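You operate a simulated robot arm through the tools that you are given. There is no shell and no other tool. Be economical: measure what you need, move in short steps, check, and stop when the job is done.

You run a simulated two-armed robot. Do the job below in one go: nothing can be reset, and whatever is moved stays where it is left.

TASK
Take the yellow wax block and put it on top of the grey tape roll. Then press the red plunger three times. Then open the right drawer of the low cupboard, fetch the grey pad and set it inside, then shut the drawer. Then open the upper right bench drawer, take the short wooden block from there and put it on the lower board of the twine bench and shut the drawer again. Then open the lower right bench drawer, fetch the purple reel and set it inside and shut the drawer again. Do these in the order given. Set down upright: grey pad, purple reel.

The check looks at the end state, three seconds after you hand in, the way a careful person would. Anything else that was tipped, shoved, dropped, spilled or broken makes it a failure.

THE ROBOT
Two 7-joint arms with two-finger parallel grippers on one trunk, on a base that drives. Base frame: it is fixed to the floor where the robot stands at the start and does not move with it; the origin is under the middle of the robot, x ahead of it, y to its left, z up; the surface under the hand at the start is at about z = 800. Units: mm, rad, N and s.
The left shoulder is at the start at [70, 177, 1145], the right one opposite. With the tool pointing down near the work surface each hand reaches from about 260 to 720 mm from the robot's upright axis, wherever it stands, measured 20 degrees to its own side. Places, roughly: drawer [500, -1700, 400]; drawer cr [1600, 2400, 700]; grey pad (5x4x5 cm) [400, -1000, 800]; grey tape roll (8x8x5 cm) [400, -600, 800]; lower board of the twine bench [2300, -4300, 200]; lower right bench drawer [500, -1700, 500]; purple reel (7x7x8 cm) [800, -1500, 800]; red plunger [600, 100, 900]; right drawer of the low cupboard [1600, 2300, 800]; short wooden block (9x5x5 cm) [500, -1600, 600]; upper right bench drawer [500, -1700, 700]; yellow wax block (4x5x3 cm) [600, -100, 800]. Payload 3.43 kg a hand.
The tool frame of a hand sits at the grasp point between the pads (the TCP): z along the fingers, y along the line on which they close. The tips reach 30 mm beyond it. Largest opening 94 mm; finger width 28, thickness 10; the body of the gripper, 50 by 96 mm, starts 55 mm behind the TCP.
Orientation is told as [roll, pitch, yaw] about the base's x, y, z axes, in that order, counted from this pose: with the fingers straight down and closing along the base's y, the tool's x points along the base's -x, its y along +y and its z along -z.

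THE INTERFACE
- The arms move only by the tool jog_arm. It takes "left_rows", "right_rows" or both (then of equal length, played together; a hand with none holds still); each is a list of rows, each a list of 7 numbers: the shift along the tool's x, y, z in units of 300 mm (1.0 is 300 mm), then the turn, a rotation vector about the tool's x, y, z in units of 60 degrees (1.0 is 60 degrees), then the gripper command, from -1 (fully open) to 1 (shut), values between in proportion. In form: [[x, y, z, wx, wy, wz, gripper], ...]. A call has 1 to 20 rows; each row is the pose to reach, as a shift and turn from the pose commanded when the call began, along the tool's axes at that moment. A call with a number of a shift or a turn outside -1 to 1 is refused whole. A row lasts 0.2 s, in which the tool goes at most 50 mm and 0.15 rad; a call with a longer step from one row to the next is refused whole, and so is a gripper value outside its range. Where a pose cannot be reached the arm comes as near as it can. A force on the tool above 40 N (or 10 N above the force at the start of the call, whichever is more), or a blocked arm, ends the call early, and 0.2 s more pass. The fingers move at their own pace (about 153 mm/s each) and stop on an object; they squeeze with about 29 N. The grip force told is the motor's: it shows also when the fingers shut on nothing. Time passes only in rows, and 0.2 s behind the last, so rows that repeat a pose let the fingers close. The reply holds the time, the measured pose of the TCP, the force on the tool along the base axes, the opening and the grip force, in the units named above and with some noise, with the torque about the TCP (base axes, N m) and any sound that the robot's microphone picked up, and new pictures: "show" is both (left out), scene, wrist or none (wrist: the cameras of the hands that moved).
- Cameras (640 x 400 px; columns grow to the right, rows downward): "scene" is now at [124.8, -49.1, 1465.4]; the picture's right is [-0.56, -0.83, -0.00], its down [-0.45, 0.31, -0.84] and it looks along [0.69, -0.47, -0.55] (base axes); focal length 232 px, centre (320, 200). "left" rides on the left gripper at [76, -14, -102] in its tool frame; the picture's right is [0.18, 0.98, 0.00], its down [-0.75, 0.14, -0.64] and it looks along [-0.63, 0.12, 0.77] (tool axes); focal length 243 px, centre (320, 200). "right" rides on the right gripper at [76, 14, -103] in its tool frame; the picture's right is [-0.18, 0.98, 0.00], its down [-0.75, -0.14, -0.64] and it looks along [-0.63, -0.12, 0.77] (tool axes); focal length 243 px, centre (320, 200). There is no depth. A picture from a camera that has moved, and an enlarged one, comes with that camera's place and axes in the base frame and with its lens.
- lift_body(by): slides the trunk up (or, below 0, down) by that many mm; the arms and the scene camera ride with it, the base frame stays. It gives what a move gives, with no picture.
- base_move(legs): drives the robot by 1 to 6 legs, each [ahead, turn to the left] in mm and rad, along the robot's own axes; the way and the turn of a leg run together, so that a leg with both is an arc; at most 1500 mm and 3.142 rad a leg. The arms and the cameras ride along, it lands a little off, and it stops where it bumps. It gives what a move gives, and a new picture of the scene camera.
- head_to(pan, tilt): turns the head with the scene camera to pan (to the left, within 1.501 rad either way) and tilt (down, from -0.506 to 1.204), counted from straight ahead of the robot. It gives what a move gives, and a new picture of the scene camera.
- close_up(camera, box): a new picture of the part [left, top, right, bottom] of that camera's present view, enlarged. No time passes.
- sign_off(): hands the job in; it is judged then, once.

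Go step by step. Nothing tells you exact positions but the pictures and the camera data: compare them with the known pose of the tool, close in by small moves and look again before you grip or let go. The budget is 217 turns and 260 pictures, counting those below and the enlarged ones. Unless the task says otherwise, let go and move clear before handing in, and close with one line.

The tools are called after "Call:" as name(argument=value, ...) on one line, values as JSON. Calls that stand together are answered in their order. jog_arm: Moves the arms, as the interface text tells. Its arguments: {"type":"object","properties":{"left_rows":{"type":"array"},"right_rows":{"type":"array"},"show":{"type":"string","enum":["both","scene","wrist","none"]}},"required":[]} The other tools are called the same way: lift_body (by) slides the trunk up or down; base_move (legs) drives the base; head_to (pan, tilt) turns the head that bears the scene camera; close_up (camera, box) takes an enlarged picture of a part of a camera's view; sign_off () hands the job in.

At the start:

```text
time_s: 0.0
left_eef_pos: [418.6, -67.6, 1274.7]
left_tcp_rot: [0.0, 0.0, 0.003]
left_force: [1.1, 1.0, 0.2]
left_wrist_torque: [0.0, 0.02, -0.01]
left_finger_gap: 94.3
left_grasp_force: 0.1
right_eef_pos: [369.8, -485.4, 1256.4]
right_tcp_rot: [0.0, 0.0, 0.0]
right_force: [0.3, -0.4, -0.8]
right_wrist_torque: [0.02, -0.02, 0.01]
right_finger_gap: 94.0
right_grasp_force: 0.0
trunk travel left (down, up): [-725.0, 115.0]
robot x, y, heading: [1.8, 3.5, 0.001]
head pan, tilt: [-0.592, 0.579]
```

scene: 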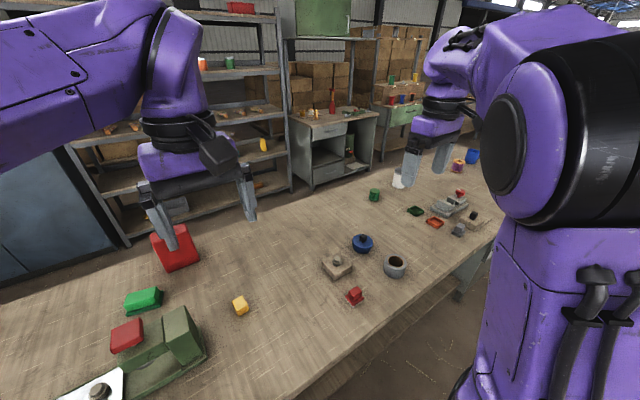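
right: 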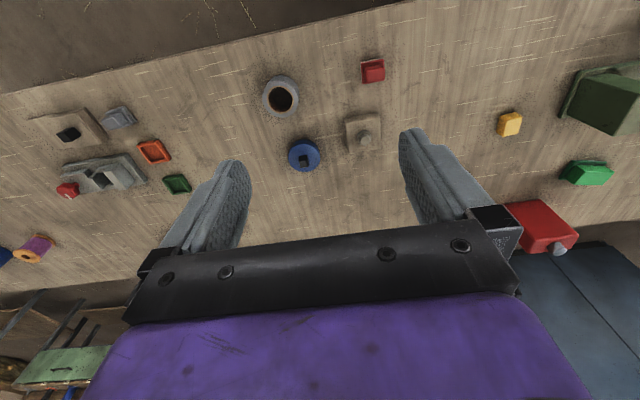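
left: 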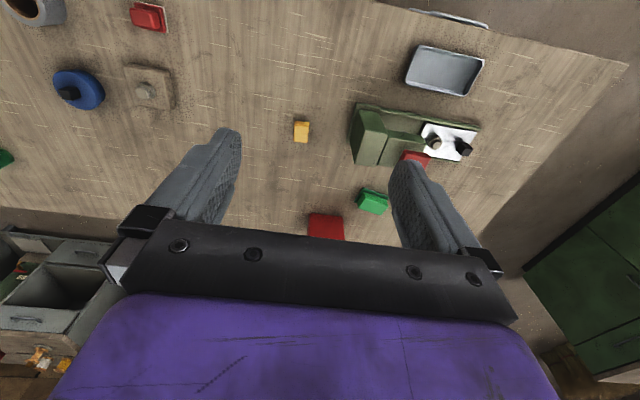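

I'll begin by looking closely at the start area: the yellow block should be near (600,-80), the tape roll near (419,-552), and the plunger near (608,169).

Call:
close_up(camera="scene", box=[60, 220, 280, 400])

Call:
close_up(camera="scene", box=[300, 130, 500, 310])

Call:
close_up(camera="left", box=[270, 20, 510, 220])

```text
2.22 times, centred on (170, 310) of scene
camera zoom: at [124.8, -49.1, 1465.4], right [-0.56, -0.83, 0.0], down [-0.45, 0.31, -0.84], along [0.69, -0.47, -0.55], focal length 516 px, centre (653, -44)
```

zoom: 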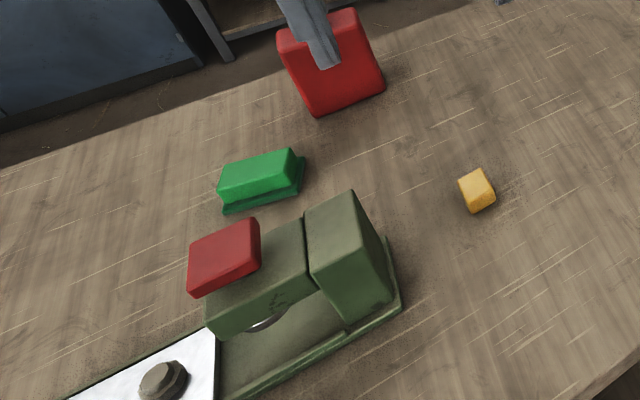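

```text
2.22 times, centred on (400, 220) of scene
camera zoom: at [124.8, -49.1, 1465.4], right [-0.56, -0.83, 0.0], down [-0.45, 0.31, -0.84], along [0.69, -0.47, -0.55], focal length 516 px, centre (142, 156)
```

zoom: 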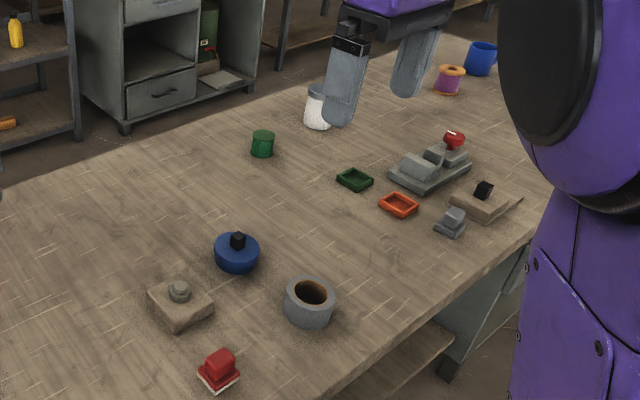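

```text
2.00 times, centred on (390, 120) of left
camera zoom: at [343.2, -80.8, 1377.2], right [-0.19, 0.98, 0.0], down [0.75, 0.14, 0.64], along [0.63, 0.12, -0.77], focal length 485 px, centre (180, 360)
```

zoom: 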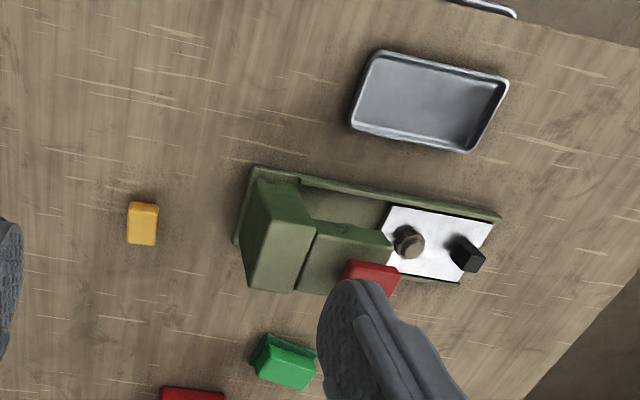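

Yellow block confirmed near (600,-79), with the plunger being the red pad on the green press. I'm moving the left arm aside and bringing the right hand toward the yellow block.

Call:
jog_arm(left_rows=[[0, 0.1, 0, 0, 0, 0, -1], [0, 0.2, 0, 0, 0, 0, -1], [0, 0.3, 0, 0, 0, 0, -1], [0, 0.4, 0, 0, 0, 0, -1], [0, 0.5, 0, 0, 0, 0, -1], [0, 0.6, 0, 0, 0, 0, -1], [0, 0.7, 0, 0, 0, 0, -1], [0, 0.8, 0, 0, 0, 0, -1], [0, 0.9, 0, 0, 0, 0, -1], [0, 1.0, 0, 0, 0, 0, -1]], right_rows=[[-0.07, 0.1, 0.08, 0, 0, 0, -1], [-0.14, 0.2, 0.16, 0, 0, 0, -1], [-0.21, 0.3, 0.24, 0, 0, 0, -1], [-0.28, 0.4, 0.32, 0, 0, 0, -1], [-0.35, 0.5, 0.4, 0, 0, 0, -1], [-0.42, 0.6, 0.48, 0, 0, 0, -1], [-0.49, 0.7, 0.56, 0, 0, 0, -1], [-0.56, 0.8, 0.64, 0, 0, 0, -1], [-0.63, 0.9, 0.72, 0, 0, 0, -1], [-0.7, 1.0, 0.8, 0, 0, 0, -1]], show="wrist")

```text
time_s: 2.2
left_eef_pos: [379.5, 186.3, 1242.2]
left_tcp_rot: [-0.002, 0.001, 0.0]
left_force: [1.0, 0.7, -0.4]
left_wrist_torque: [-0.04, -0.02, 0.0]
left_finger_gap: 93.8
left_grasp_force: 0.1
left hand out of reach, approached as far as the arm can: row 7, 8, 9, 10
right_eef_pos: [580.1, -180.3, 1018.4]
right_tcp_rot: [-0.003, -0.001, 0.001]
right_force: [0.2, 0.0, -0.5]
right_wrist_torque: [-0.03, 0.03, 0.0]
right_finger_gap: 94.0
right_grasp_force: 0.0
trunk travel left (down, up): [-725.0, 115.0]
robot x, y, heading: [0.3, -1.0, -0.001]
head pan, tilt: [-0.592, 0.579]
camera right: at [502.1, -166.1, 1120.1], right [0.18, 0.98, 0.0], down [0.75, -0.14, 0.64], along [0.63, -0.12, -0.77], focal length 243 px, centre (320, 200)
camera left: at [304.8, 173.5, 1347.2], right [-0.19, 0.98, 0.0], down [0.75, 0.14, 0.64], along [0.63, 0.12, -0.77], focal length 243 px, centre (320, 200)
```

right: 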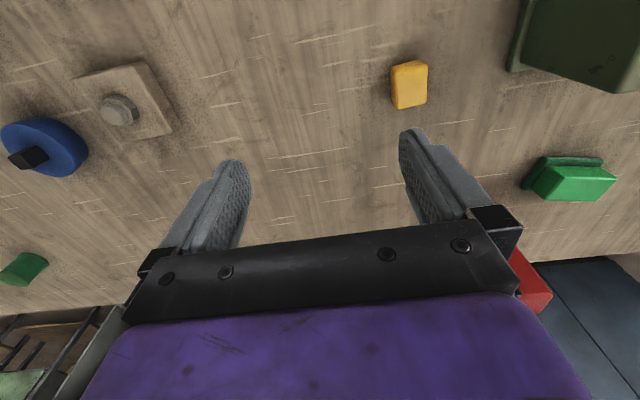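
left: 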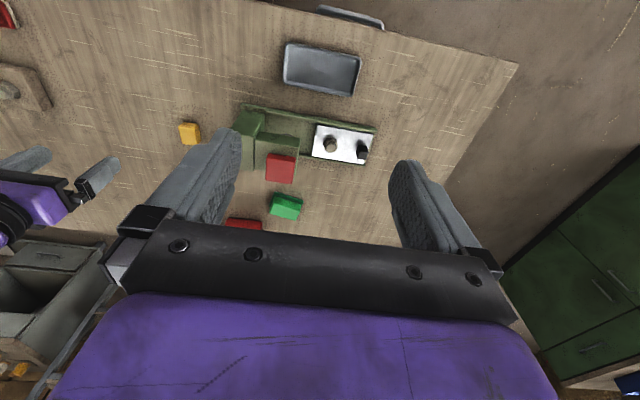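

Call:
close_up(camera="right", box=[360, 40, 460, 120])

```text
5.00 times, centred on (410, 80) of right
camera zoom: at [502.1, -166.1, 1120.1], right [0.18, 0.98, 0.0], down [0.75, -0.14, 0.64], along [0.63, -0.12, -0.77], focal length 1213 px, centre (-130, 800)
```

zoom: 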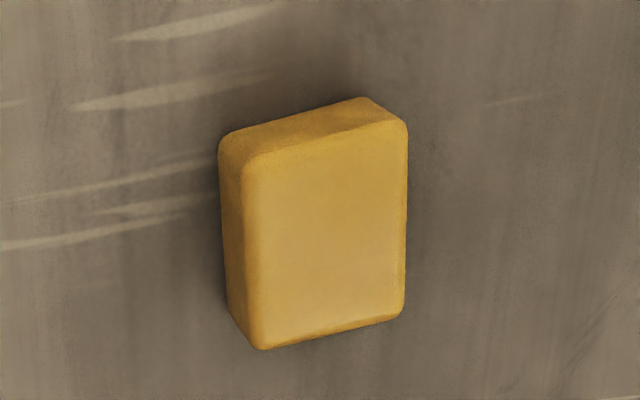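

Block is centered about (597.5,-80), yawed ~5°. Moving over it and descending to just above its top.

Call:
jog_arm(right_rows=[[-0.02, 0.11, 0.05, 0, 0, -0.03, -1], [-0.04, 0.22, 0.1, 0, 0, -0.06, -1], [-0.06, 0.334, 0.2, 0, 0, -0.083, -1], [-0.06, 0.334, 0.35, 0, 0, -0.083, -1], [-0.06, 0.334, 0.5, 0, 0, -0.083, -1], [-0.06, 0.334, 0.53, 0, 0, -0.083, -1]], show="wrist")

```text
time_s: 3.6
left_eef_pos: [379.2, 182.9, 1244.7]
left_tcp_rot: [0.0, 0.0, 0.001]
left_force: [1.1, -1.5, -0.2]
left_wrist_torque: [-0.01, 0.0, -0.01]
left_finger_gap: 94.0
left_grasp_force: 0.0
right_eef_pos: [597.4, -83.2, 860.0]
right_tcp_rot: [-0.002, -0.002, 0.087]
right_force: [0.5, 0.6, 0.6]
right_wrist_torque: [-0.03, -0.01, -0.01]
right_finger_gap: 94.0
right_grasp_force: 0.1
trunk travel left (down, up): [-725.0, 115.0]
robot x, y, heading: [-0.3, 0.2, -0.001]
head pan, tilt: [-0.592, 0.579]
camera right: at [519.4, -75.4, 962.4], right [0.1, 1.0, 0.0], down [0.76, -0.07, 0.64], along [0.64, -0.06, -0.77], focal length 243 px, centre (320, 200)
```

right: 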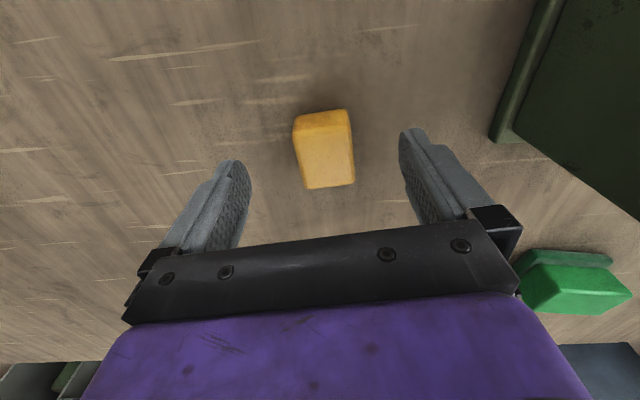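

Call:
jog_arm(right_rows=[[0, 0.012, 0.04, 0, 0, 0, -1], [0, 0.012, 0.077, 0, 0, 0, -1], [0, 0.012, 0.077, 0, 0, 0, 0], [0, 0.012, 0.077, 0, 0, 0, 1], [0, 0.012, 0.077, 0, 0, 0, 1], [0, 0.012, 0.077, 0, 0, 0, 1]], show="wrist")

```text
time_s: 5.0
left_eef_pos: [379.4, 183.3, 1244.4]
left_tcp_rot: [-0.001, 0.001, 0.001]
left_force: [-0.5, 0.2, 0.5]
left_wrist_torque: [0.0, -0.03, 0.0]
left_finger_gap: 93.9
left_grasp_force: 0.0
right_eef_pos: [598.2, -80.8, 837.0]
right_tcp_rot: [-0.001, -0.001, 0.087]
right_force: [-0.9, 0.7, -0.1]
right_wrist_torque: [0.04, -0.01, -0.03]
right_finger_gap: 34.8
right_grasp_force: 28.9
trunk travel left (down, up): [-725.0, 115.0]
robot x, y, heading: [0.8, 0.1, -0.001]
head pan, tilt: [-0.592, 0.579]
camera right: at [519.9, -73.0, 938.6], right [0.1, 1.0, 0.0], down [0.76, -0.07, 0.64], along [0.64, -0.06, -0.77], focal length 243 px, centre (320, 200)
```

right: 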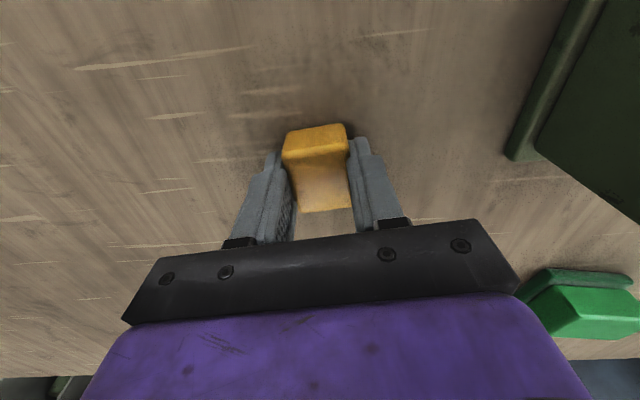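

Gripped at 34.8 mm. Lifting and carrying it toward the tape roll.

Call:
jog_arm(right_rows=[[0, 0, -0.14, 0, 0, 0, 1], [0, 0, -0.28, 0, 0, 0, 1], [0, 0, -0.42, 0, 0, 0, 1], [0.04, -0.13, -0.5, 0, 0, 0, 1], [0.1, -0.26, -0.5, 0, 0, 0, 1], [0.16, -0.39, -0.5, 0, 0, 0, 1], [0.22, -0.52, -0.5, 0, 0, 0, 1], [0.28, -0.65, -0.5, 0, 0, 0, 1], [0.34, -0.78, -0.5, 0, 0, 0, 1], [0.4, -0.9, -0.5, 0, 0, 0, 1], [0.4, -0.98, -0.5, 0, 0, 0, 1]], show="wrist")

```text
time_s: 7.4
left_eef_pos: [379.4, 183.3, 1245.2]
left_tcp_rot: [0.0, 0.0, 0.002]
left_force: [1.1, 0.6, -0.3]
left_wrist_torque: [0.0, 0.06, 0.02]
left_finger_gap: 94.0
left_grasp_force: 0.1
right_eef_pos: [506.3, -383.8, 982.8]
right_tcp_rot: [0.0, 0.0, 0.089]
right_force: [-0.6, 0.9, -0.5]
right_wrist_torque: [-0.02, 0.0, -0.01]
right_finger_gap: 34.9
right_grasp_force: 29.3
trunk travel left (down, up): [-725.0, 115.0]
robot x, y, heading: [3.0, -4.6, 0.005]
head pan, tilt: [-0.592, 0.579]
camera right: at [428.0, -375.5, 1086.4], right [0.1, 1.0, 0.0], down [0.76, -0.07, 0.64], along [0.64, -0.06, -0.77], focal length 243 px, centre (320, 200)
```

right: 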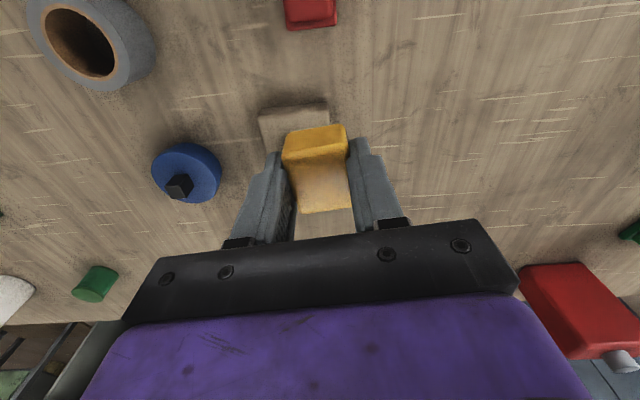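

Call:
jog_arm(right_rows=[[0.04, -0.14, 0, 0, 0, 0, 1], [0.08, -0.28, 0, 0, 0, 0, 1], [0.13, -0.42, 0, 0, 0, 0, 1], [0.184, -0.573, 0, 0, 0, 0, 1], [0.184, -0.573, 0, 0, 0, 0, 1]], show="both")

```text
time_s: 8.6
left_eef_pos: [379.7, 183.9, 1243.2]
left_tcp_rot: [-0.002, -0.002, 0.002]
left_force: [-0.4, 0.2, -0.5]
left_wrist_torque: [-0.04, 0.02, 0.02]
left_finger_gap: 93.9
left_grasp_force: 0.1
right_eef_pos: [467.2, -560.1, 983.6]
right_tcp_rot: [-0.001, 0.0, 0.088]
right_force: [0.7, -0.4, -0.2]
right_wrist_torque: [-0.02, 0.01, -0.01]
right_finger_gap: 35.1
right_grasp_force: 29.3
trunk travel left (down, up): [-725.0, 115.0]
robot x, y, heading: [0.4, 2.7, 0.003]
head pan, tilt: [-0.592, 0.579]
camera scene: at [125.4, -48.0, 1465.4], right [-0.56, -0.83, 0.0], down [-0.45, 0.3, -0.84], along [0.69, -0.47, -0.55], focal length 232 px, centre (320, 200)
camera right: at [389.4, -552.0, 1085.9], right [0.1, 1.0, 0.0], down [0.76, -0.07, 0.64], along [0.64, -0.06, -0.77], focal length 243 px, centre (320, 200)
```

scene: 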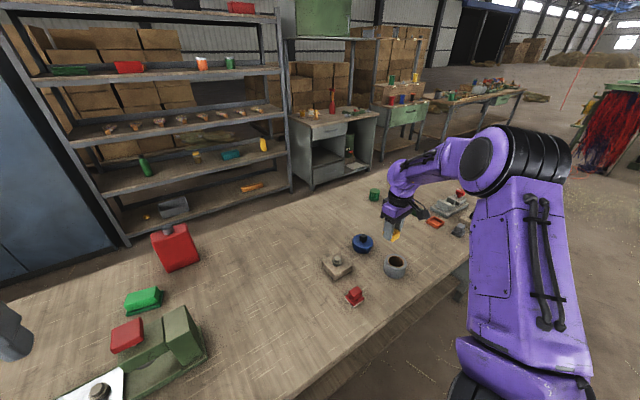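
right: 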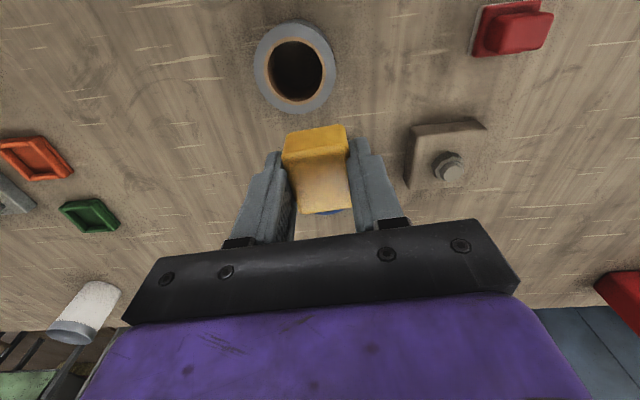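

Call:
close_up(camera="right", box=[240, 10, 380, 220])

```text
1.90 times, centred on (310, 115) of right
camera zoom: at [389.4, -552.0, 1085.9], right [0.1, 1.0, 0.0], down [0.76, -0.07, 0.64], along [0.64, -0.06, -0.77], focal length 462 px, centre (339, 362)
```

zoom: 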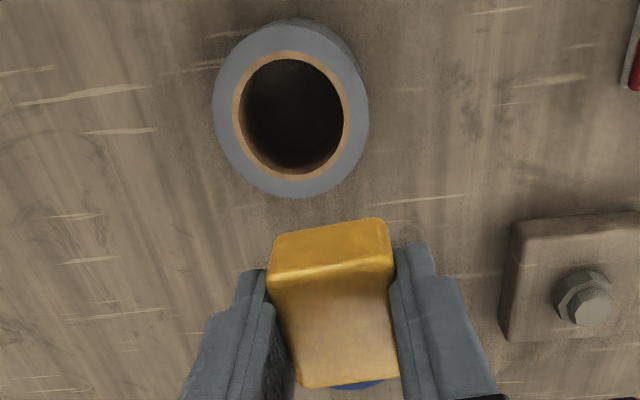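

Two cameras agree the roll is centered near (437,-578). Moving the block over it, a few cm above.

Call:
jog_arm(right_rows=[[0.06, -0.03, 0, 0, 0, 0, 1], [0.115, -0.055, 0.05, 0, 0, 0, 1], [0.115, -0.055, 0.15, 0, 0, 0, 1], [0.115, -0.055, 0.2, 0, 0, 0, 1], [0.115, -0.055, 0.2, 0, 0, 0, 1]], show="wrist")

Call:
close_up(camera="scene", box=[350, 215, 450, 295])

Call:
close_up(camera="right", box=[250, 100, 390, 220])

```text
time_s: 9.8
left_eef_pos: [379.2, 183.1, 1244.9]
left_tcp_rot: [-0.002, 0.002, 0.0]
left_force: [0.3, 0.5, -0.6]
left_wrist_torque: [0.03, 0.03, -0.01]
left_finger_gap: 94.0
left_grasp_force: 0.1
right_eef_pos: [433.2, -579.3, 925.5]
right_tcp_rot: [-0.001, -0.002, 0.088]
right_force: [-0.7, -1.0, 0.8]
right_wrist_torque: [0.01, -0.03, 0.0]
right_finger_gap: 34.9
right_grasp_force: 29.1
trunk travel left (down, up): [-725.0, 115.0]
robot x, y, heading: [0.5, -3.9, 0.003]
head pan, tilt: [-0.592, 0.579]
camera right: at [355.7, -570.8, 1027.5], right [0.1, 1.0, 0.0], down [0.76, -0.07, 0.64], along [0.64, -0.06, -0.77], focal length 243 px, centre (320, 200)
```

right: 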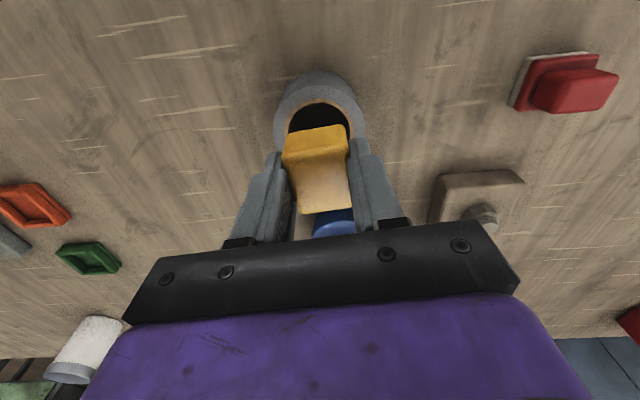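

```text
5.00 times, centred on (400, 255) of scene
camera zoom: at [124.6, -48.6, 1465.4], right [-0.56, -0.83, 0.0], down [-0.45, 0.31, -0.84], along [0.69, -0.47, -0.55], focal length 1161 px, centre (-80, -75)
```

zoom: 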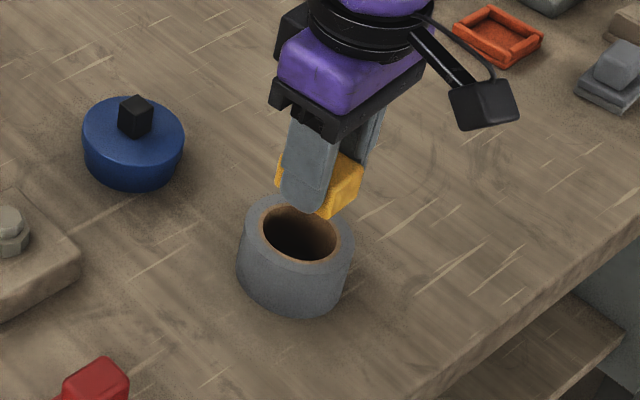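

```text
3.33 times, centred on (320, 160) of right
camera zoom: at [355.7, -570.8, 1027.5], right [0.1, 1.0, 0.0], down [0.76, -0.07, 0.64], along [0.64, -0.06, -0.77], focal length 809 px, centre (320, 333)
```

zoom: 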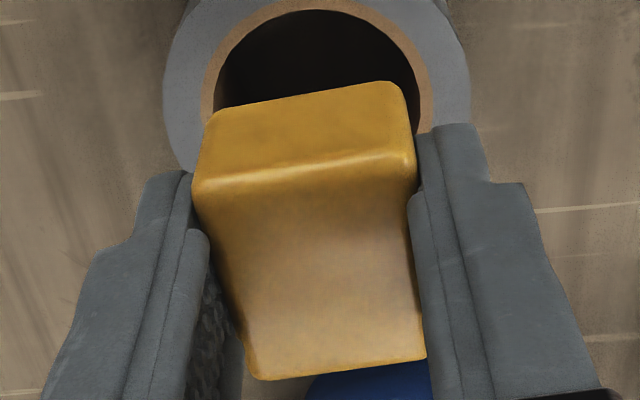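

Alignment looks within ~2 mm. Lowering onto the roll gently.

Call:
jog_arm(right_rows=[[0, 0, 0.06, 0, 0, 0, 1], [0, 0, 0.1, 0, 0, 0, 1], [0, 0, 0.12, 0, 0, 0, 1], [0, 0, 0.128, 0, 0, 0, 1], [0, 0, 0.128, 0, 0, 0, 1]], show="none")

Call:
close_up(camera="scene", box=[350, 215, 450, 295])

Call:
close_up(camera="right", box=[250, 100, 390, 220])

```text
time_s: 11.0
left_eef_pos: [380.2, 183.5, 1244.6]
left_tcp_rot: [0.0, 0.002, 0.003]
left_force: [0.0, 0.6, 0.1]
left_wrist_torque: [0.03, -0.01, 0.0]
left_finger_gap: 94.0
left_grasp_force: 0.0
right_eef_pos: [432.9, -579.2, 887.0]
right_tcp_rot: [0.001, -0.001, 0.087]
right_force: [-0.4, 0.3, 0.8]
right_wrist_torque: [0.0, 0.02, 0.01]
right_finger_gap: 35.0
right_grasp_force: 29.2
trunk travel left (down, up): [-725.0, 115.0]
robot x, y, heading: [-0.8, 0.6, 0.0]
head pan, tilt: [-0.592, 0.579]
```

```text
5.00 times, centred on (400, 255) of scene
camera zoom: at [124.8, -49.0, 1465.4], right [-0.56, -0.83, 0.0], down [-0.45, 0.31, -0.84], along [0.69, -0.47, -0.55], focal length 1161 px, centre (-80, -75)
```

zoom: 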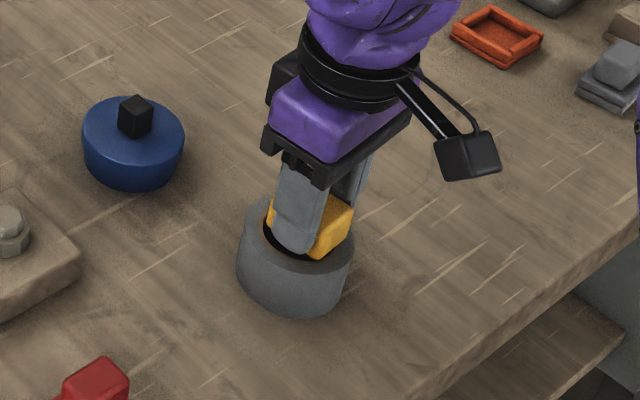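

```text
3.33 times, centred on (320, 160) of right
camera zoom: at [354.7, -571.0, 989.4], right [0.1, 1.0, 0.0], down [0.76, -0.07, 0.64], along [0.64, -0.06, -0.77], focal length 809 px, centre (320, 333)
```

zoom: 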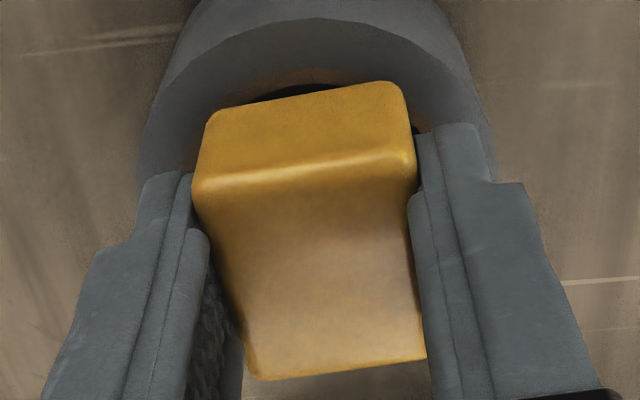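

Call:
jog_arm(right_rows=[[0, 0, 0.007, 0, 0, 0, 1], [0, 0, 0.013, 0, 0, 0, 1], [0, 0, 0.018, 0, 0, 0, 1], [0, 0, 0.018, 0, 0, 0, 1]], show="none")

Call:
close_up(camera="right", box=[250, 100, 390, 220])

```text
time_s: 12.0
left_eef_pos: [378.9, 182.8, 1245.7]
left_tcp_rot: [0.0, -0.002, 0.004]
left_force: [-0.1, -0.8, 0.0]
left_wrist_torque: [0.0, -0.03, 0.01]
left_finger_gap: 93.9
left_grasp_force: 0.2
right_eef_pos: [432.5, -579.8, 880.9]
right_tcp_rot: [0.002, -0.002, 0.087]
right_force: [-0.8, 0.7, -0.4]
right_wrist_torque: [-0.03, 0.03, 0.01]
right_finger_gap: 34.9
right_grasp_force: 28.5
trunk travel left (down, up): [-725.0, 115.0]
robot x, y, heading: [1.5, -1.9, -0.001]
head pan, tilt: [-0.592, 0.579]
```

```text
3.33 times, centred on (320, 160) of right
camera zoom: at [354.1, -570.7, 983.4], right [0.1, 1.0, 0.0], down [0.76, -0.07, 0.64], along [0.64, -0.06, -0.77], focal length 809 px, centre (320, 333)
```

zoom: 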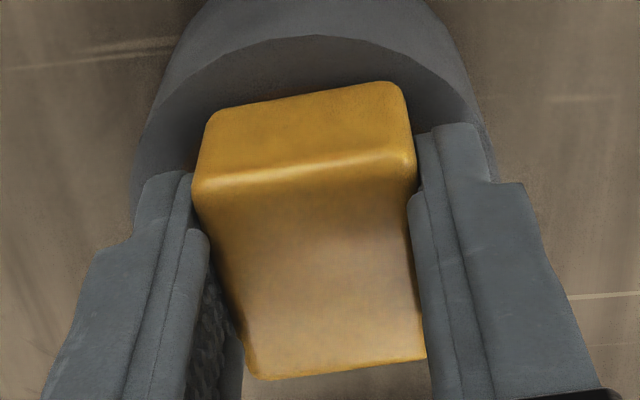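

Call:
jog_arm(right_rows=[[0, 0, 0.005, 0, 0, 0, 1], [0, 0, 0.01, 0, 0, 0, 1], [0, 0, 0.01, 0, 0, 0, 1]], show="none")

Call:
close_up(camera="right", box=[250, 100, 390, 220])

Call:
close_up(camera="scene", box=[375, 240, 415, 280])

```text
time_s: 12.8
left_eef_pos: [378.2, 184.9, 1245.7]
left_tcp_rot: [-0.002, -0.002, -0.001]
left_force: [0.1, 0.6, -0.4]
left_wrist_torque: [-0.01, -0.02, 0.04]
left_finger_gap: 94.1
left_grasp_force: 0.1
right_eef_pos: [431.4, -577.0, 880.7]
right_tcp_rot: [-0.005, -0.003, 0.088]
right_force: [1.1, -3.6, 14.9]
right_wrist_torque: [-0.08, -0.01, -0.01]
right_finger_gap: 34.8
right_grasp_force: 28.7
trunk travel left (down, up): [-725.0, 115.0]
robot x, y, heading: [1.0, -0.4, -0.003]
head pan, tilt: [-0.592, 0.579]
```

```text
3.33 times, centred on (320, 160) of right
camera zoom: at [353.7, -569.6, 982.6], right [0.1, 1.0, 0.0], down [0.76, -0.07, 0.65], along [0.64, -0.07, -0.76], focal length 809 px, centre (320, 333)
```

zoom: 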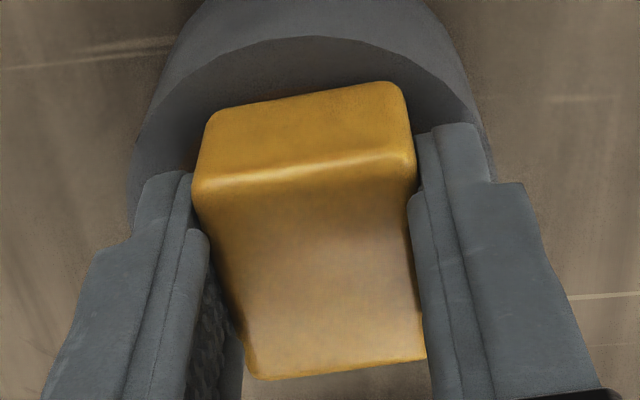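

```text
10.00 times, centred on (395, 260) of scene
camera zoom: at [123.1, -47.4, 1465.8], right [-0.56, -0.83, 0.0], down [-0.45, 0.3, -0.84], along [0.7, -0.47, -0.55], focal length 2323 px, centre (-430, -400)
```

zoom: 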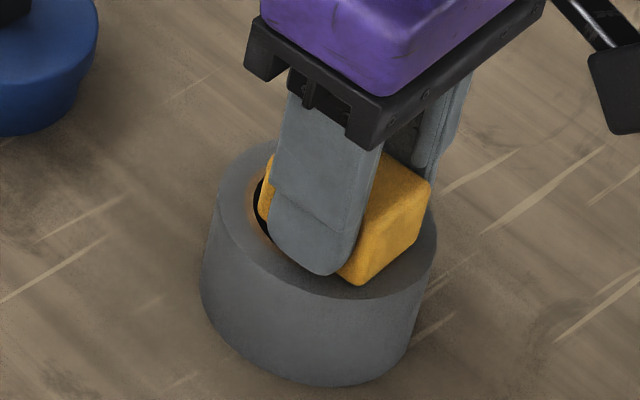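

Contact made; the block sits slightly toward the robot, so I'll lift 8 mm, shift ~4 mm outward and lower again.

Call:
jog_arm(right_rows=[[0, 0, -0.03, 0, 0, 0, 1], [-0.015, 0, -0.03, 0, 0, 0, 1], [-0.015, 0, -0.03, 0, 0, 0, 1], [-0.015, 0, -0.012, 0, 0, 0, 1], [-0.015, 0, -0.008, 0, 0, 0, 1], [-0.015, 0, -0.006, 0, 0, 0, 1]], show="none")

Call:
close_up(camera="scene", box=[375, 240, 415, 280])

```text
time_s: 14.2
left_eef_pos: [379.0, 183.4, 1245.3]
left_tcp_rot: [-0.002, 0.0, 0.0]
left_force: [0.7, 0.2, 0.7]
left_wrist_torque: [-0.01, 0.02, 0.03]
left_finger_gap: 93.7
left_grasp_force: 0.1
right_eef_pos: [436.6, -577.3, 881.7]
right_tcp_rot: [0.0, -0.001, 0.087]
right_force: [-0.1, 1.2, 0.9]
right_wrist_torque: [0.04, -0.08, 0.01]
right_finger_gap: 34.6
right_grasp_force: 28.8
trunk travel left (down, up): [-725.0, 115.0]
robot x, y, heading: [4.2, 0.3, -0.004]
head pan, tilt: [-0.592, 0.579]
```

```text
10.00 times, centred on (395, 260) of scene
camera zoom: at [124.8, -48.8, 1465.4], right [-0.56, -0.83, 0.0], down [-0.45, 0.31, -0.84], along [0.69, -0.47, -0.55], focal length 2323 px, centre (-430, -400)
```

zoom: 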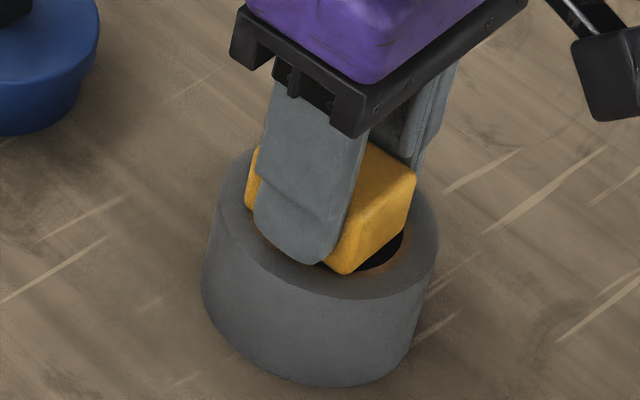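

Call:
jog_arm(right_rows=[[0.006, 0, 0, 0, 0, 0, 1], [0.006, 0, 0.004, 0, 0, 0, 1], [0.006, 0, 0.006, 0, 0, 0, 1], [0.006, 0, 0.006, 0, 0, 0, 1]], show="none")

Call:
close_up(camera="scene", box=[375, 240, 415, 280])

```text
time_s: 15.2
left_eef_pos: [377.0, 185.3, 1245.0]
left_tcp_rot: [-0.002, -0.001, 0.002]
left_force: [-0.2, 0.2, -0.3]
left_wrist_torque: [0.0, 0.03, 0.01]
left_finger_gap: 93.9
left_grasp_force: 0.1
right_eef_pos: [435.3, -578.3, 880.6]
right_tcp_rot: [-0.004, -0.004, 0.088]
right_force: [3.1, -2.1, 14.5]
right_wrist_torque: [0.0, -0.16, -0.05]
right_finger_gap: 34.8
right_grasp_force: 29.8
trunk travel left (down, up): [-725.0, 115.0]
robot x, y, heading: [-1.2, -5.7, 0.001]
head pan, tilt: [-0.592, 0.579]
```

```text
10.00 times, centred on (395, 260) of scene
camera zoom: at [123.8, -46.9, 1465.7], right [-0.56, -0.83, 0.0], down [-0.45, 0.3, -0.84], along [0.69, -0.47, -0.55], focal length 2323 px, centre (-430, -400)
```

zoom: 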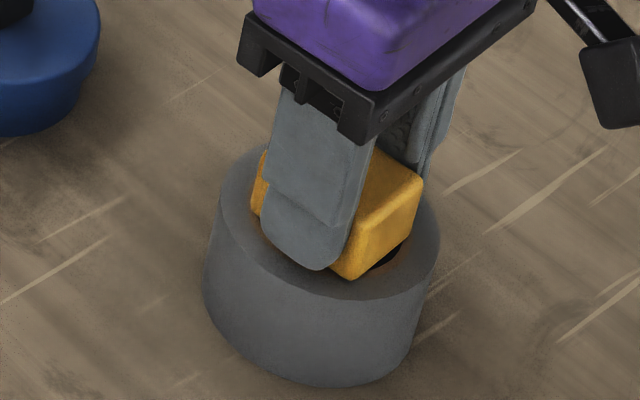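

Centred and in contact. Easing off and releasing, then rising.

Call:
jog_arm(right_rows=[[0, 0, -0.004, 0, 0, 0, 1], [0, 0, -0.005, 0, 0, 0, 0.2], [0, 0, -0.005, 0, 0, 0, -0.3], [0, 0, -0.005, 0, 0, 0, -0.6], [0, 0, -0.15, 0, 0, 0, -0.6], [0, 0, -0.3, 0, 0, 0, -0.6], [0, 0, -0.45, 0, 0, 0, -0.6]], show="wrist")

Call:
close_up(camera="scene", box=[350, 215, 450, 295])

```text
time_s: 16.8
left_eef_pos: [378.7, 183.2, 1245.0]
left_tcp_rot: [-0.003, -0.001, 0.0]
left_force: [0.7, 0.2, -0.2]
left_wrist_torque: [-0.02, 0.0, 0.01]
left_finger_gap: 94.1
left_grasp_force: 0.1
right_eef_pos: [433.5, -579.0, 1016.5]
right_tcp_rot: [-0.002, -0.001, 0.087]
right_force: [0.1, -0.1, -0.5]
right_wrist_torque: [-0.03, -0.05, 0.01]
right_finger_gap: 74.9
right_grasp_force: 0.0
trunk travel left (down, up): [-725.0, 115.0]
robot x, y, heading: [0.2, -1.1, 0.002]
head pan, tilt: [-0.592, 0.579]
camera right: at [355.3, -570.3, 1118.9], right [0.1, 1.0, 0.0], down [0.76, -0.07, 0.64], along [0.64, -0.06, -0.77], focal length 243 px, centre (320, 200)
```

right: 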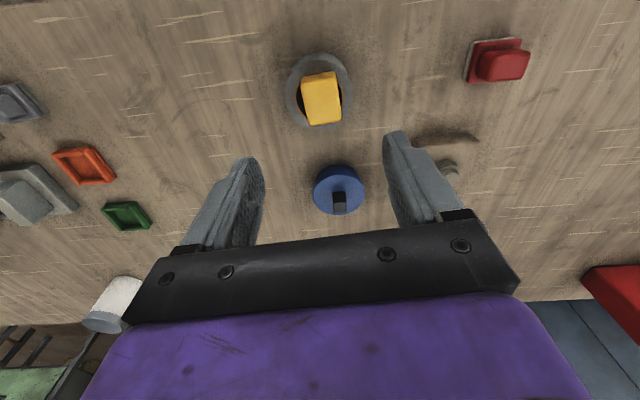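

```text
5.00 times, centred on (400, 255) of scene
camera zoom: at [123.9, -48.3, 1465.4], right [-0.56, -0.83, 0.0], down [-0.45, 0.3, -0.84], along [0.69, -0.47, -0.55], focal length 1161 px, centre (-80, -75)
```

zoom: 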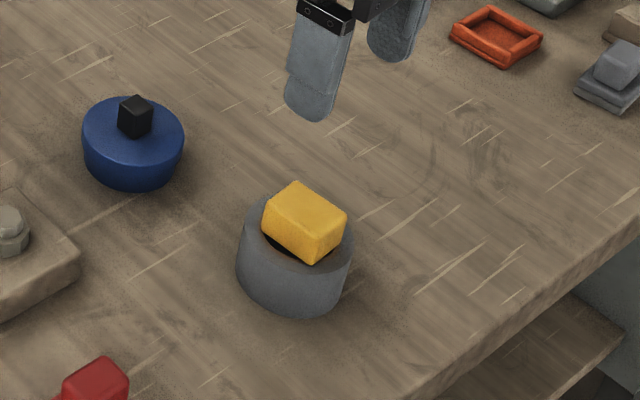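

The yellow block sits level on the roll. Now a closer look at the plunger.

Call:
close_up(camera="left", box=[220, 80, 400, 210])

Call:
head_to(pan=0.25, tilt=0.75)

```text
3.08 times, centred on (310, 145) of left
camera zoom: at [302.7, 170.5, 1348.3], right [-0.19, 0.98, 0.0], down [0.75, 0.14, 0.64], along [0.63, 0.12, -0.77], focal length 746 px, centre (351, 369)
```

zoom: 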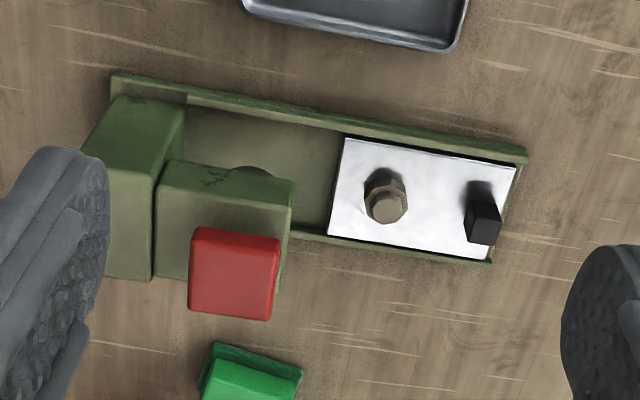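

```text
time_s: 18.0
left_eef_pos: [379.2, 183.4, 1245.2]
left_tcp_rot: [0.0, 0.001, 0.002]
left_force: [0.0, 0.0, -0.3]
left_wrist_torque: [0.04, 0.0, -0.03]
left_finger_gap: 93.8
left_grasp_force: 0.1
right_eef_pos: [435.9, -579.5, 1015.2]
right_tcp_rot: [0.0, -0.003, 0.087]
right_force: [-0.1, 0.3, 0.0]
right_wrist_torque: [0.0, -0.03, -0.03]
right_finger_gap: 75.4
right_grasp_force: 0.0
trunk travel left (down, up): [-725.0, 115.0]
robot x, y, heading: [-1.3, 3.1, -0.002]
head pan, tilt: [0.25, 0.75]
camera scene: at [131.2, 21.1, 1450.6], right [0.25, -0.97, 0.0], down [-0.66, -0.17, -0.73], along [0.71, 0.18, -0.68], focal length 232 px, centre (320, 200)
```

scene: 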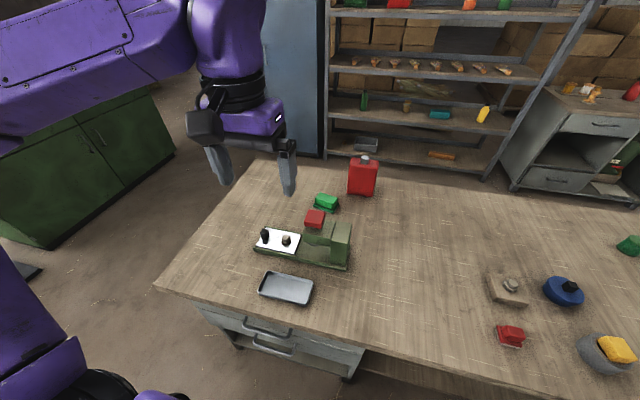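

Call:
close_up(camera="scene", box=[240, 180, 380, 290])

Call:
close_up(camera="scene", box=[540, 300, 640, 400])

```text
3.64 times, centred on (310, 235) of scene
camera zoom: at [131.2, 21.1, 1450.6], right [0.25, -0.97, 0.0], down [-0.66, -0.17, -0.73], along [0.71, 0.18, -0.68], focal length 845 px, centre (356, 73)
```

zoom: 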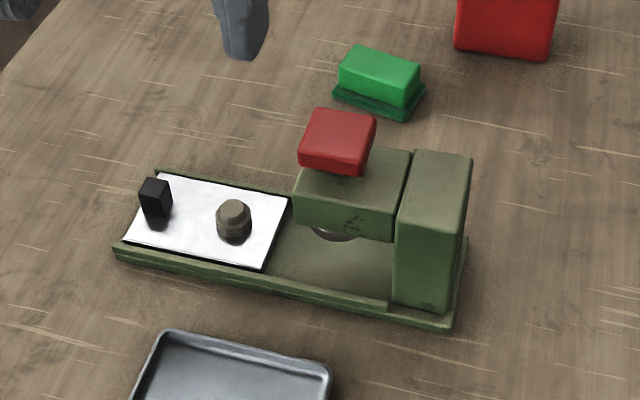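

```text
4.00 times, centred on (590, 350) of scene
camera zoom: at [131.2, 21.1, 1450.6], right [0.25, -0.97, 0.0], down [-0.66, -0.17, -0.73], along [0.71, 0.18, -0.68], focal length 929 px, centre (-760, -400)
```

zoom: 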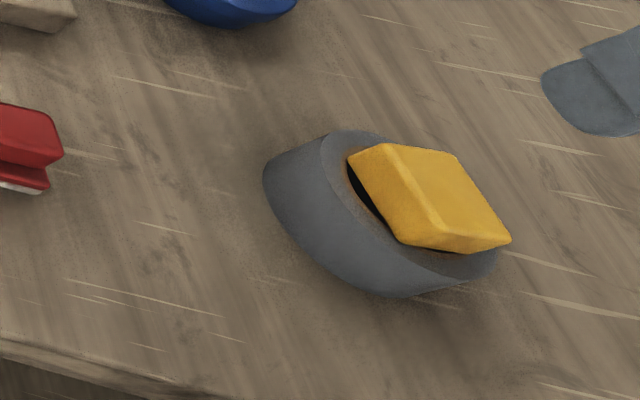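

Plunger cap top is at about (568,146,~950). Bringing the closed left fingers over it.

Call:
jog_arm(left_rows=[[-0.12, -0.02, 0.05, 0, 0, 0, 1], [-0.24, -0.04, 0.1, 0, 0, 0, 1], [-0.36, -0.06, 0.18, 0, 0, 0, 1], [-0.48, -0.08, 0.26, 0, 0, 0, 1], [-0.6, -0.1, 0.34, 0, 0, 0, 1], [-0.63, -0.123, 0.46, 0, 0, 0, 1], [-0.63, -0.123, 0.6, 0, 0, 0, 1], [-0.63, -0.123, 0.7, 0, 0, 0, 1], [-0.63, -0.123, 0.74, 0, 0, 0, 1], [-0.63, -0.123, 0.74, 0, 0, 0, 1]], show="both")

Call:
close_up(camera="scene", box=[240, 160, 400, 290])

```text
time_s: 20.2
left_eef_pos: [565.8, 148.3, 1024.0]
left_tcp_rot: [0.001, 0.0, 0.002]
left_force: [1.3, 0.1, -0.4]
left_wrist_torque: [0.0, -0.01, -0.04]
left_finger_gap: 0.1
left_grasp_force: 29.1
left hand out of reach, approached as far as the arm can: row 5, 6
right_eef_pos: [435.0, -579.9, 1014.9]
right_tcp_rot: [0.0, -0.001, 0.087]
right_force: [0.2, 0.8, 0.2]
right_wrist_torque: [0.02, 0.04, -0.01]
right_finger_gap: 75.3
right_grasp_force: 0.1
trunk travel left (down, up): [-725.0, 115.0]
robot x, y, heading: [0.6, 4.0, 0.001]
head pan, tilt: [0.25, 0.75]
camera scene: at [132.9, 20.6, 1450.4], right [0.25, -0.97, 0.0], down [-0.66, -0.17, -0.73], along [0.71, 0.18, -0.68], focal length 232 px, centre (320, 200)
camera left: at [490.3, 135.2, 1128.5], right [-0.18, 0.98, 0.0], down [0.75, 0.14, 0.64], along [0.63, 0.12, -0.77], focal length 243 px, centre (320, 200)
```

scene: 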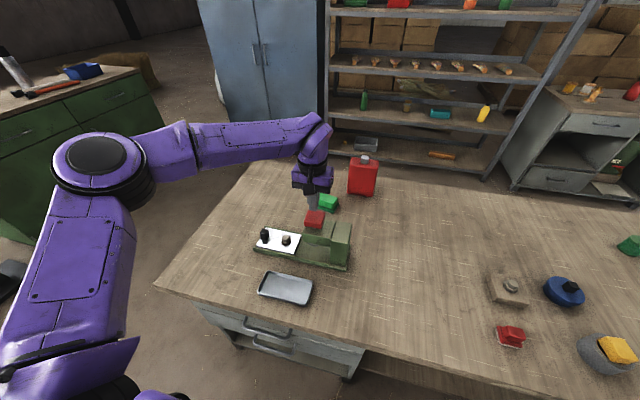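
left: 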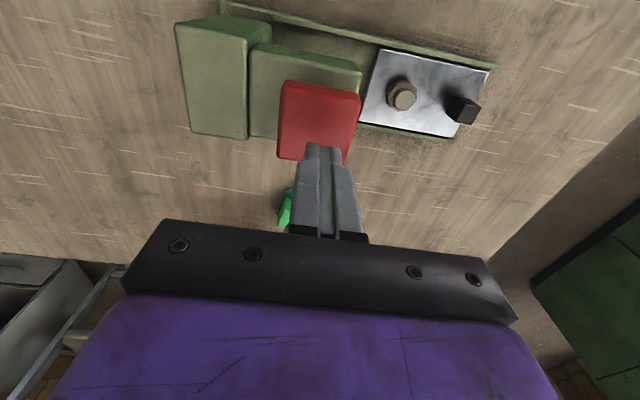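

```text
3.08 times, centred on (320, 225) of scene
camera zoom: at [132.9, 20.6, 1450.4], right [0.25, -0.97, 0.0], down [-0.66, -0.17, -0.73], along [0.71, 0.18, -0.68], focal length 715 px, centre (320, 123)
```

zoom: 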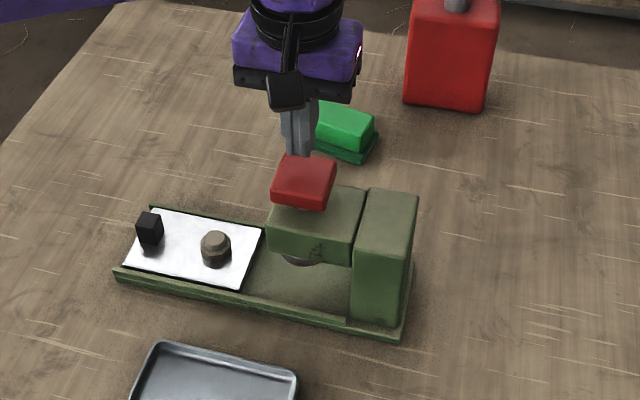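

Call:
jog_arm(left_rows=[[0.025, 0, 0.01, 0, 0, 0, 1], [0.025, 0, 0.025, 0, 0, 0, 1], [0.025, 0, 0.04, 0, 0, 0, 1], [0.025, 0, 0.055, 0, 0, 0, 1], [0.025, 0, 0.07, 0, 0, 0, 1], [0.025, 0, 0.085, 0, 0, 0, 1], [0.025, 0, 0.1, 0, 0, 0, 1]], show="wrist")

Call:
close_up(camera="scene", box=[240, 160, 400, 290])

```text
time_s: 21.8
left_eef_pos: [556.4, 145.8, 993.5]
left_tcp_rot: [0.001, -0.001, -0.001]
left_force: [1.1, -1.9, 3.4]
left_wrist_torque: [-0.01, 0.01, 0.01]
left_finger_gap: 0.0
left_grasp_force: 29.3
right_eef_pos: [434.2, -579.8, 1016.1]
right_tcp_rot: [0.0, -0.001, 0.087]
right_force: [-0.6, -0.5, 0.7]
right_wrist_torque: [0.01, 0.03, -0.02]
right_finger_gap: 75.2
right_grasp_force: 0.1
trunk travel left (down, up): [-725.0, 115.0]
robot x, y, heading: [-0.2, 0.4, -0.004]
head pan, tilt: [0.25, 0.75]
camera left: at [481.4, 132.9, 1097.0], right [-0.18, 0.98, 0.0], down [0.75, 0.14, 0.64], along [0.63, 0.12, -0.77], focal length 243 px, centre (320, 200)
```

left: 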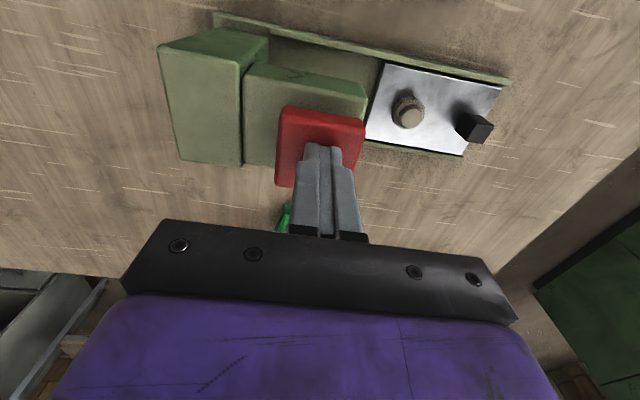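

```text
3.08 times, centred on (320, 225) of scene
camera zoom: at [131.1, 20.6, 1450.7], right [0.25, -0.97, 0.0], down [-0.66, -0.17, -0.73], along [0.71, 0.18, -0.68], focal length 715 px, centre (320, 123)
```

zoom: 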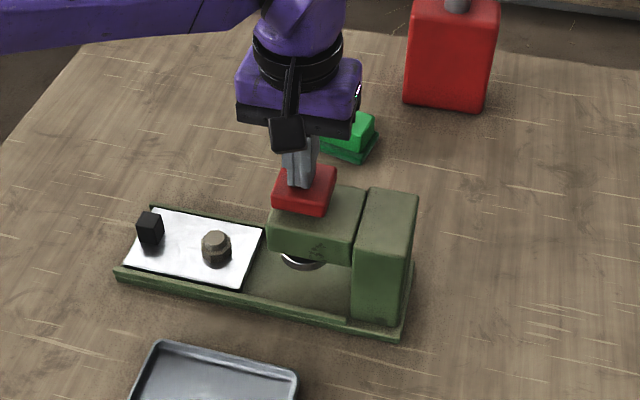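

The cap is moving down with the finger. Continuing the press until it bottoms.

Call:
jog_arm(left_rows=[[0, 0, 0.01, 0, 0, 0, 1], [0, 0, 0.02, 0, 0, 0, 1], [0, 0, 0.03, 0, 0, 0, 1], [0, 0, 0.04, 0, 0, 0, 1], [0, 0, 0.05, 0, 0, 0, 1], [0, 0, 0.06, 0, 0, 0, 1]], show="none")

Call:
close_up(camera="scene", box=[240, 160, 400, 290])

```text
time_s: 23.1
left_eef_pos: [557.0, 146.6, 983.7]
left_tcp_rot: [-0.005, -0.012, 0.003]
left_force: [-7.8, 1.7, 16.7]
left_wrist_torque: [0.08, 0.45, 0.04]
left_finger_gap: 0.0
left_grasp_force: 28.7
right_eef_pos: [432.2, -579.0, 1016.7]
right_tcp_rot: [-0.001, -0.005, 0.089]
right_force: [0.4, -0.7, -0.9]
right_wrist_torque: [-0.01, 0.0, -0.01]
right_finger_gap: 75.2
right_grasp_force: 0.1
trunk travel left (down, up): [-725.0, 115.0]
robot x, y, heading: [0.3, 1.0, 0.005]
head pan, tilt: [0.25, 0.75]
heard: click
stopped in row 6 (left hand): the force on the tool passed its limit at 43 N (the readings are from after the stop); the commanded pose is now the measured one
```

```text
3.08 times, centred on (320, 225) of scene
camera zoom: at [127.3, 21.6, 1450.9], right [0.25, -0.97, 0.0], down [-0.66, -0.17, -0.73], along [0.71, 0.18, -0.68], focal length 715 px, centre (320, 123)
```

zoom: 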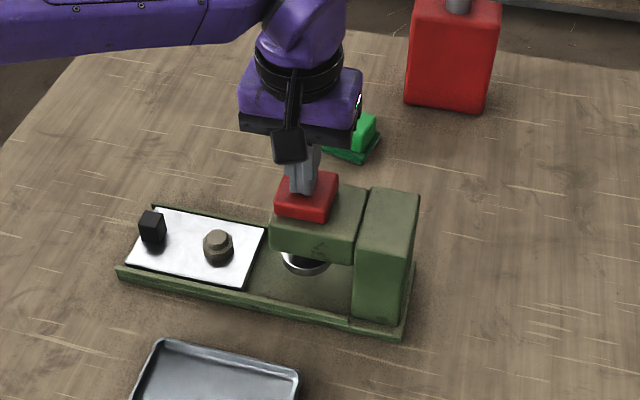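

A click was heard: that is press one. Releasing upward fully.

Call:
jog_arm(left_rows=[[0, 0, -0.03, 0, 0, 0, 1], [0, 0, -0.08, 0, 0, 0, 1], [0, 0, -0.14, 0, 0, 0, 1], [0, 0, -0.14, 0, 0, 0, 1], [0, 0, -0.14, 0, 0, 0, 1]], show="none")

Call:
close_up(camera="scene", box=[240, 160, 400, 290])

```text
time_s: 24.3
left_eef_pos: [559.4, 147.6, 1021.3]
left_tcp_rot: [-0.004, -0.011, 0.001]
left_force: [0.1, -1.0, -0.1]
left_wrist_torque: [0.0, -0.01, 0.0]
left_finger_gap: 0.3
left_grasp_force: 29.1
right_eef_pos: [434.1, -578.5, 1014.8]
right_tcp_rot: [0.001, -0.001, 0.088]
right_force: [-0.1, 0.2, 0.1]
right_wrist_torque: [-0.01, -0.03, 0.0]
right_finger_gap: 75.2
right_grasp_force: 0.2
trunk travel left (down, up): [-725.0, 115.0]
robot x, y, heading: [-1.5, -1.1, -0.0]
head pan, tilt: [0.25, 0.75]
```

```text
3.08 times, centred on (320, 225) of scene
camera zoom: at [131.4, 21.3, 1450.6], right [0.25, -0.97, 0.0], down [-0.66, -0.17, -0.73], along [0.71, 0.18, -0.68], focal length 715 px, centre (320, 123)
```

zoom: 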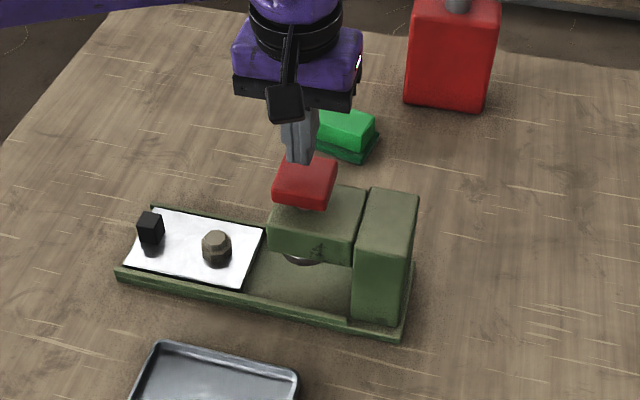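

Call:
jog_arm(left_rows=[[0, 0, 0.05, 0, 0, 0, 1], [0, 0, 0.09, 0, 0, 0, 1], [0, 0, 0.11, 0, 0, 0, 1], [0, 0, 0.122, 0, 0, 0, 1], [0, 0, 0.13, 0, 0, 0, 1], [0, 0, 0.137, 0, 0, 0, 1], [0, 0, 0.144, 0, 0, 0, 1], [0, 0, 0.15, 0, 0, 0, 1]], show="none")

```text
time_s: 26.3
left_eef_pos: [558.4, 145.9, 983.5]
left_tcp_rot: [-0.007, -0.022, 0.004]
left_force: [-5.0, 1.3, 16.1]
left_wrist_torque: [0.08, 0.39, 0.1]
left_finger_gap: 0.2
left_grasp_force: 28.9
right_eef_pos: [431.9, -578.0, 1017.3]
right_tcp_rot: [-0.001, -0.006, 0.09]
right_force: [0.3, 0.4, 0.0]
right_wrist_torque: [-0.01, -0.03, -0.03]
right_finger_gap: 75.1
right_grasp_force: 0.0
trunk travel left (down, up): [-725.0, 115.0]
robot x, y, heading: [1.2, -3.7, -0.0]
head pan, tilt: [0.25, 0.75]
heard: click
stopped in row 8 (left hand): the force on the tool passed its limit at 42 N (the readings are from after the stop); the commanded pose is now the measured one
```

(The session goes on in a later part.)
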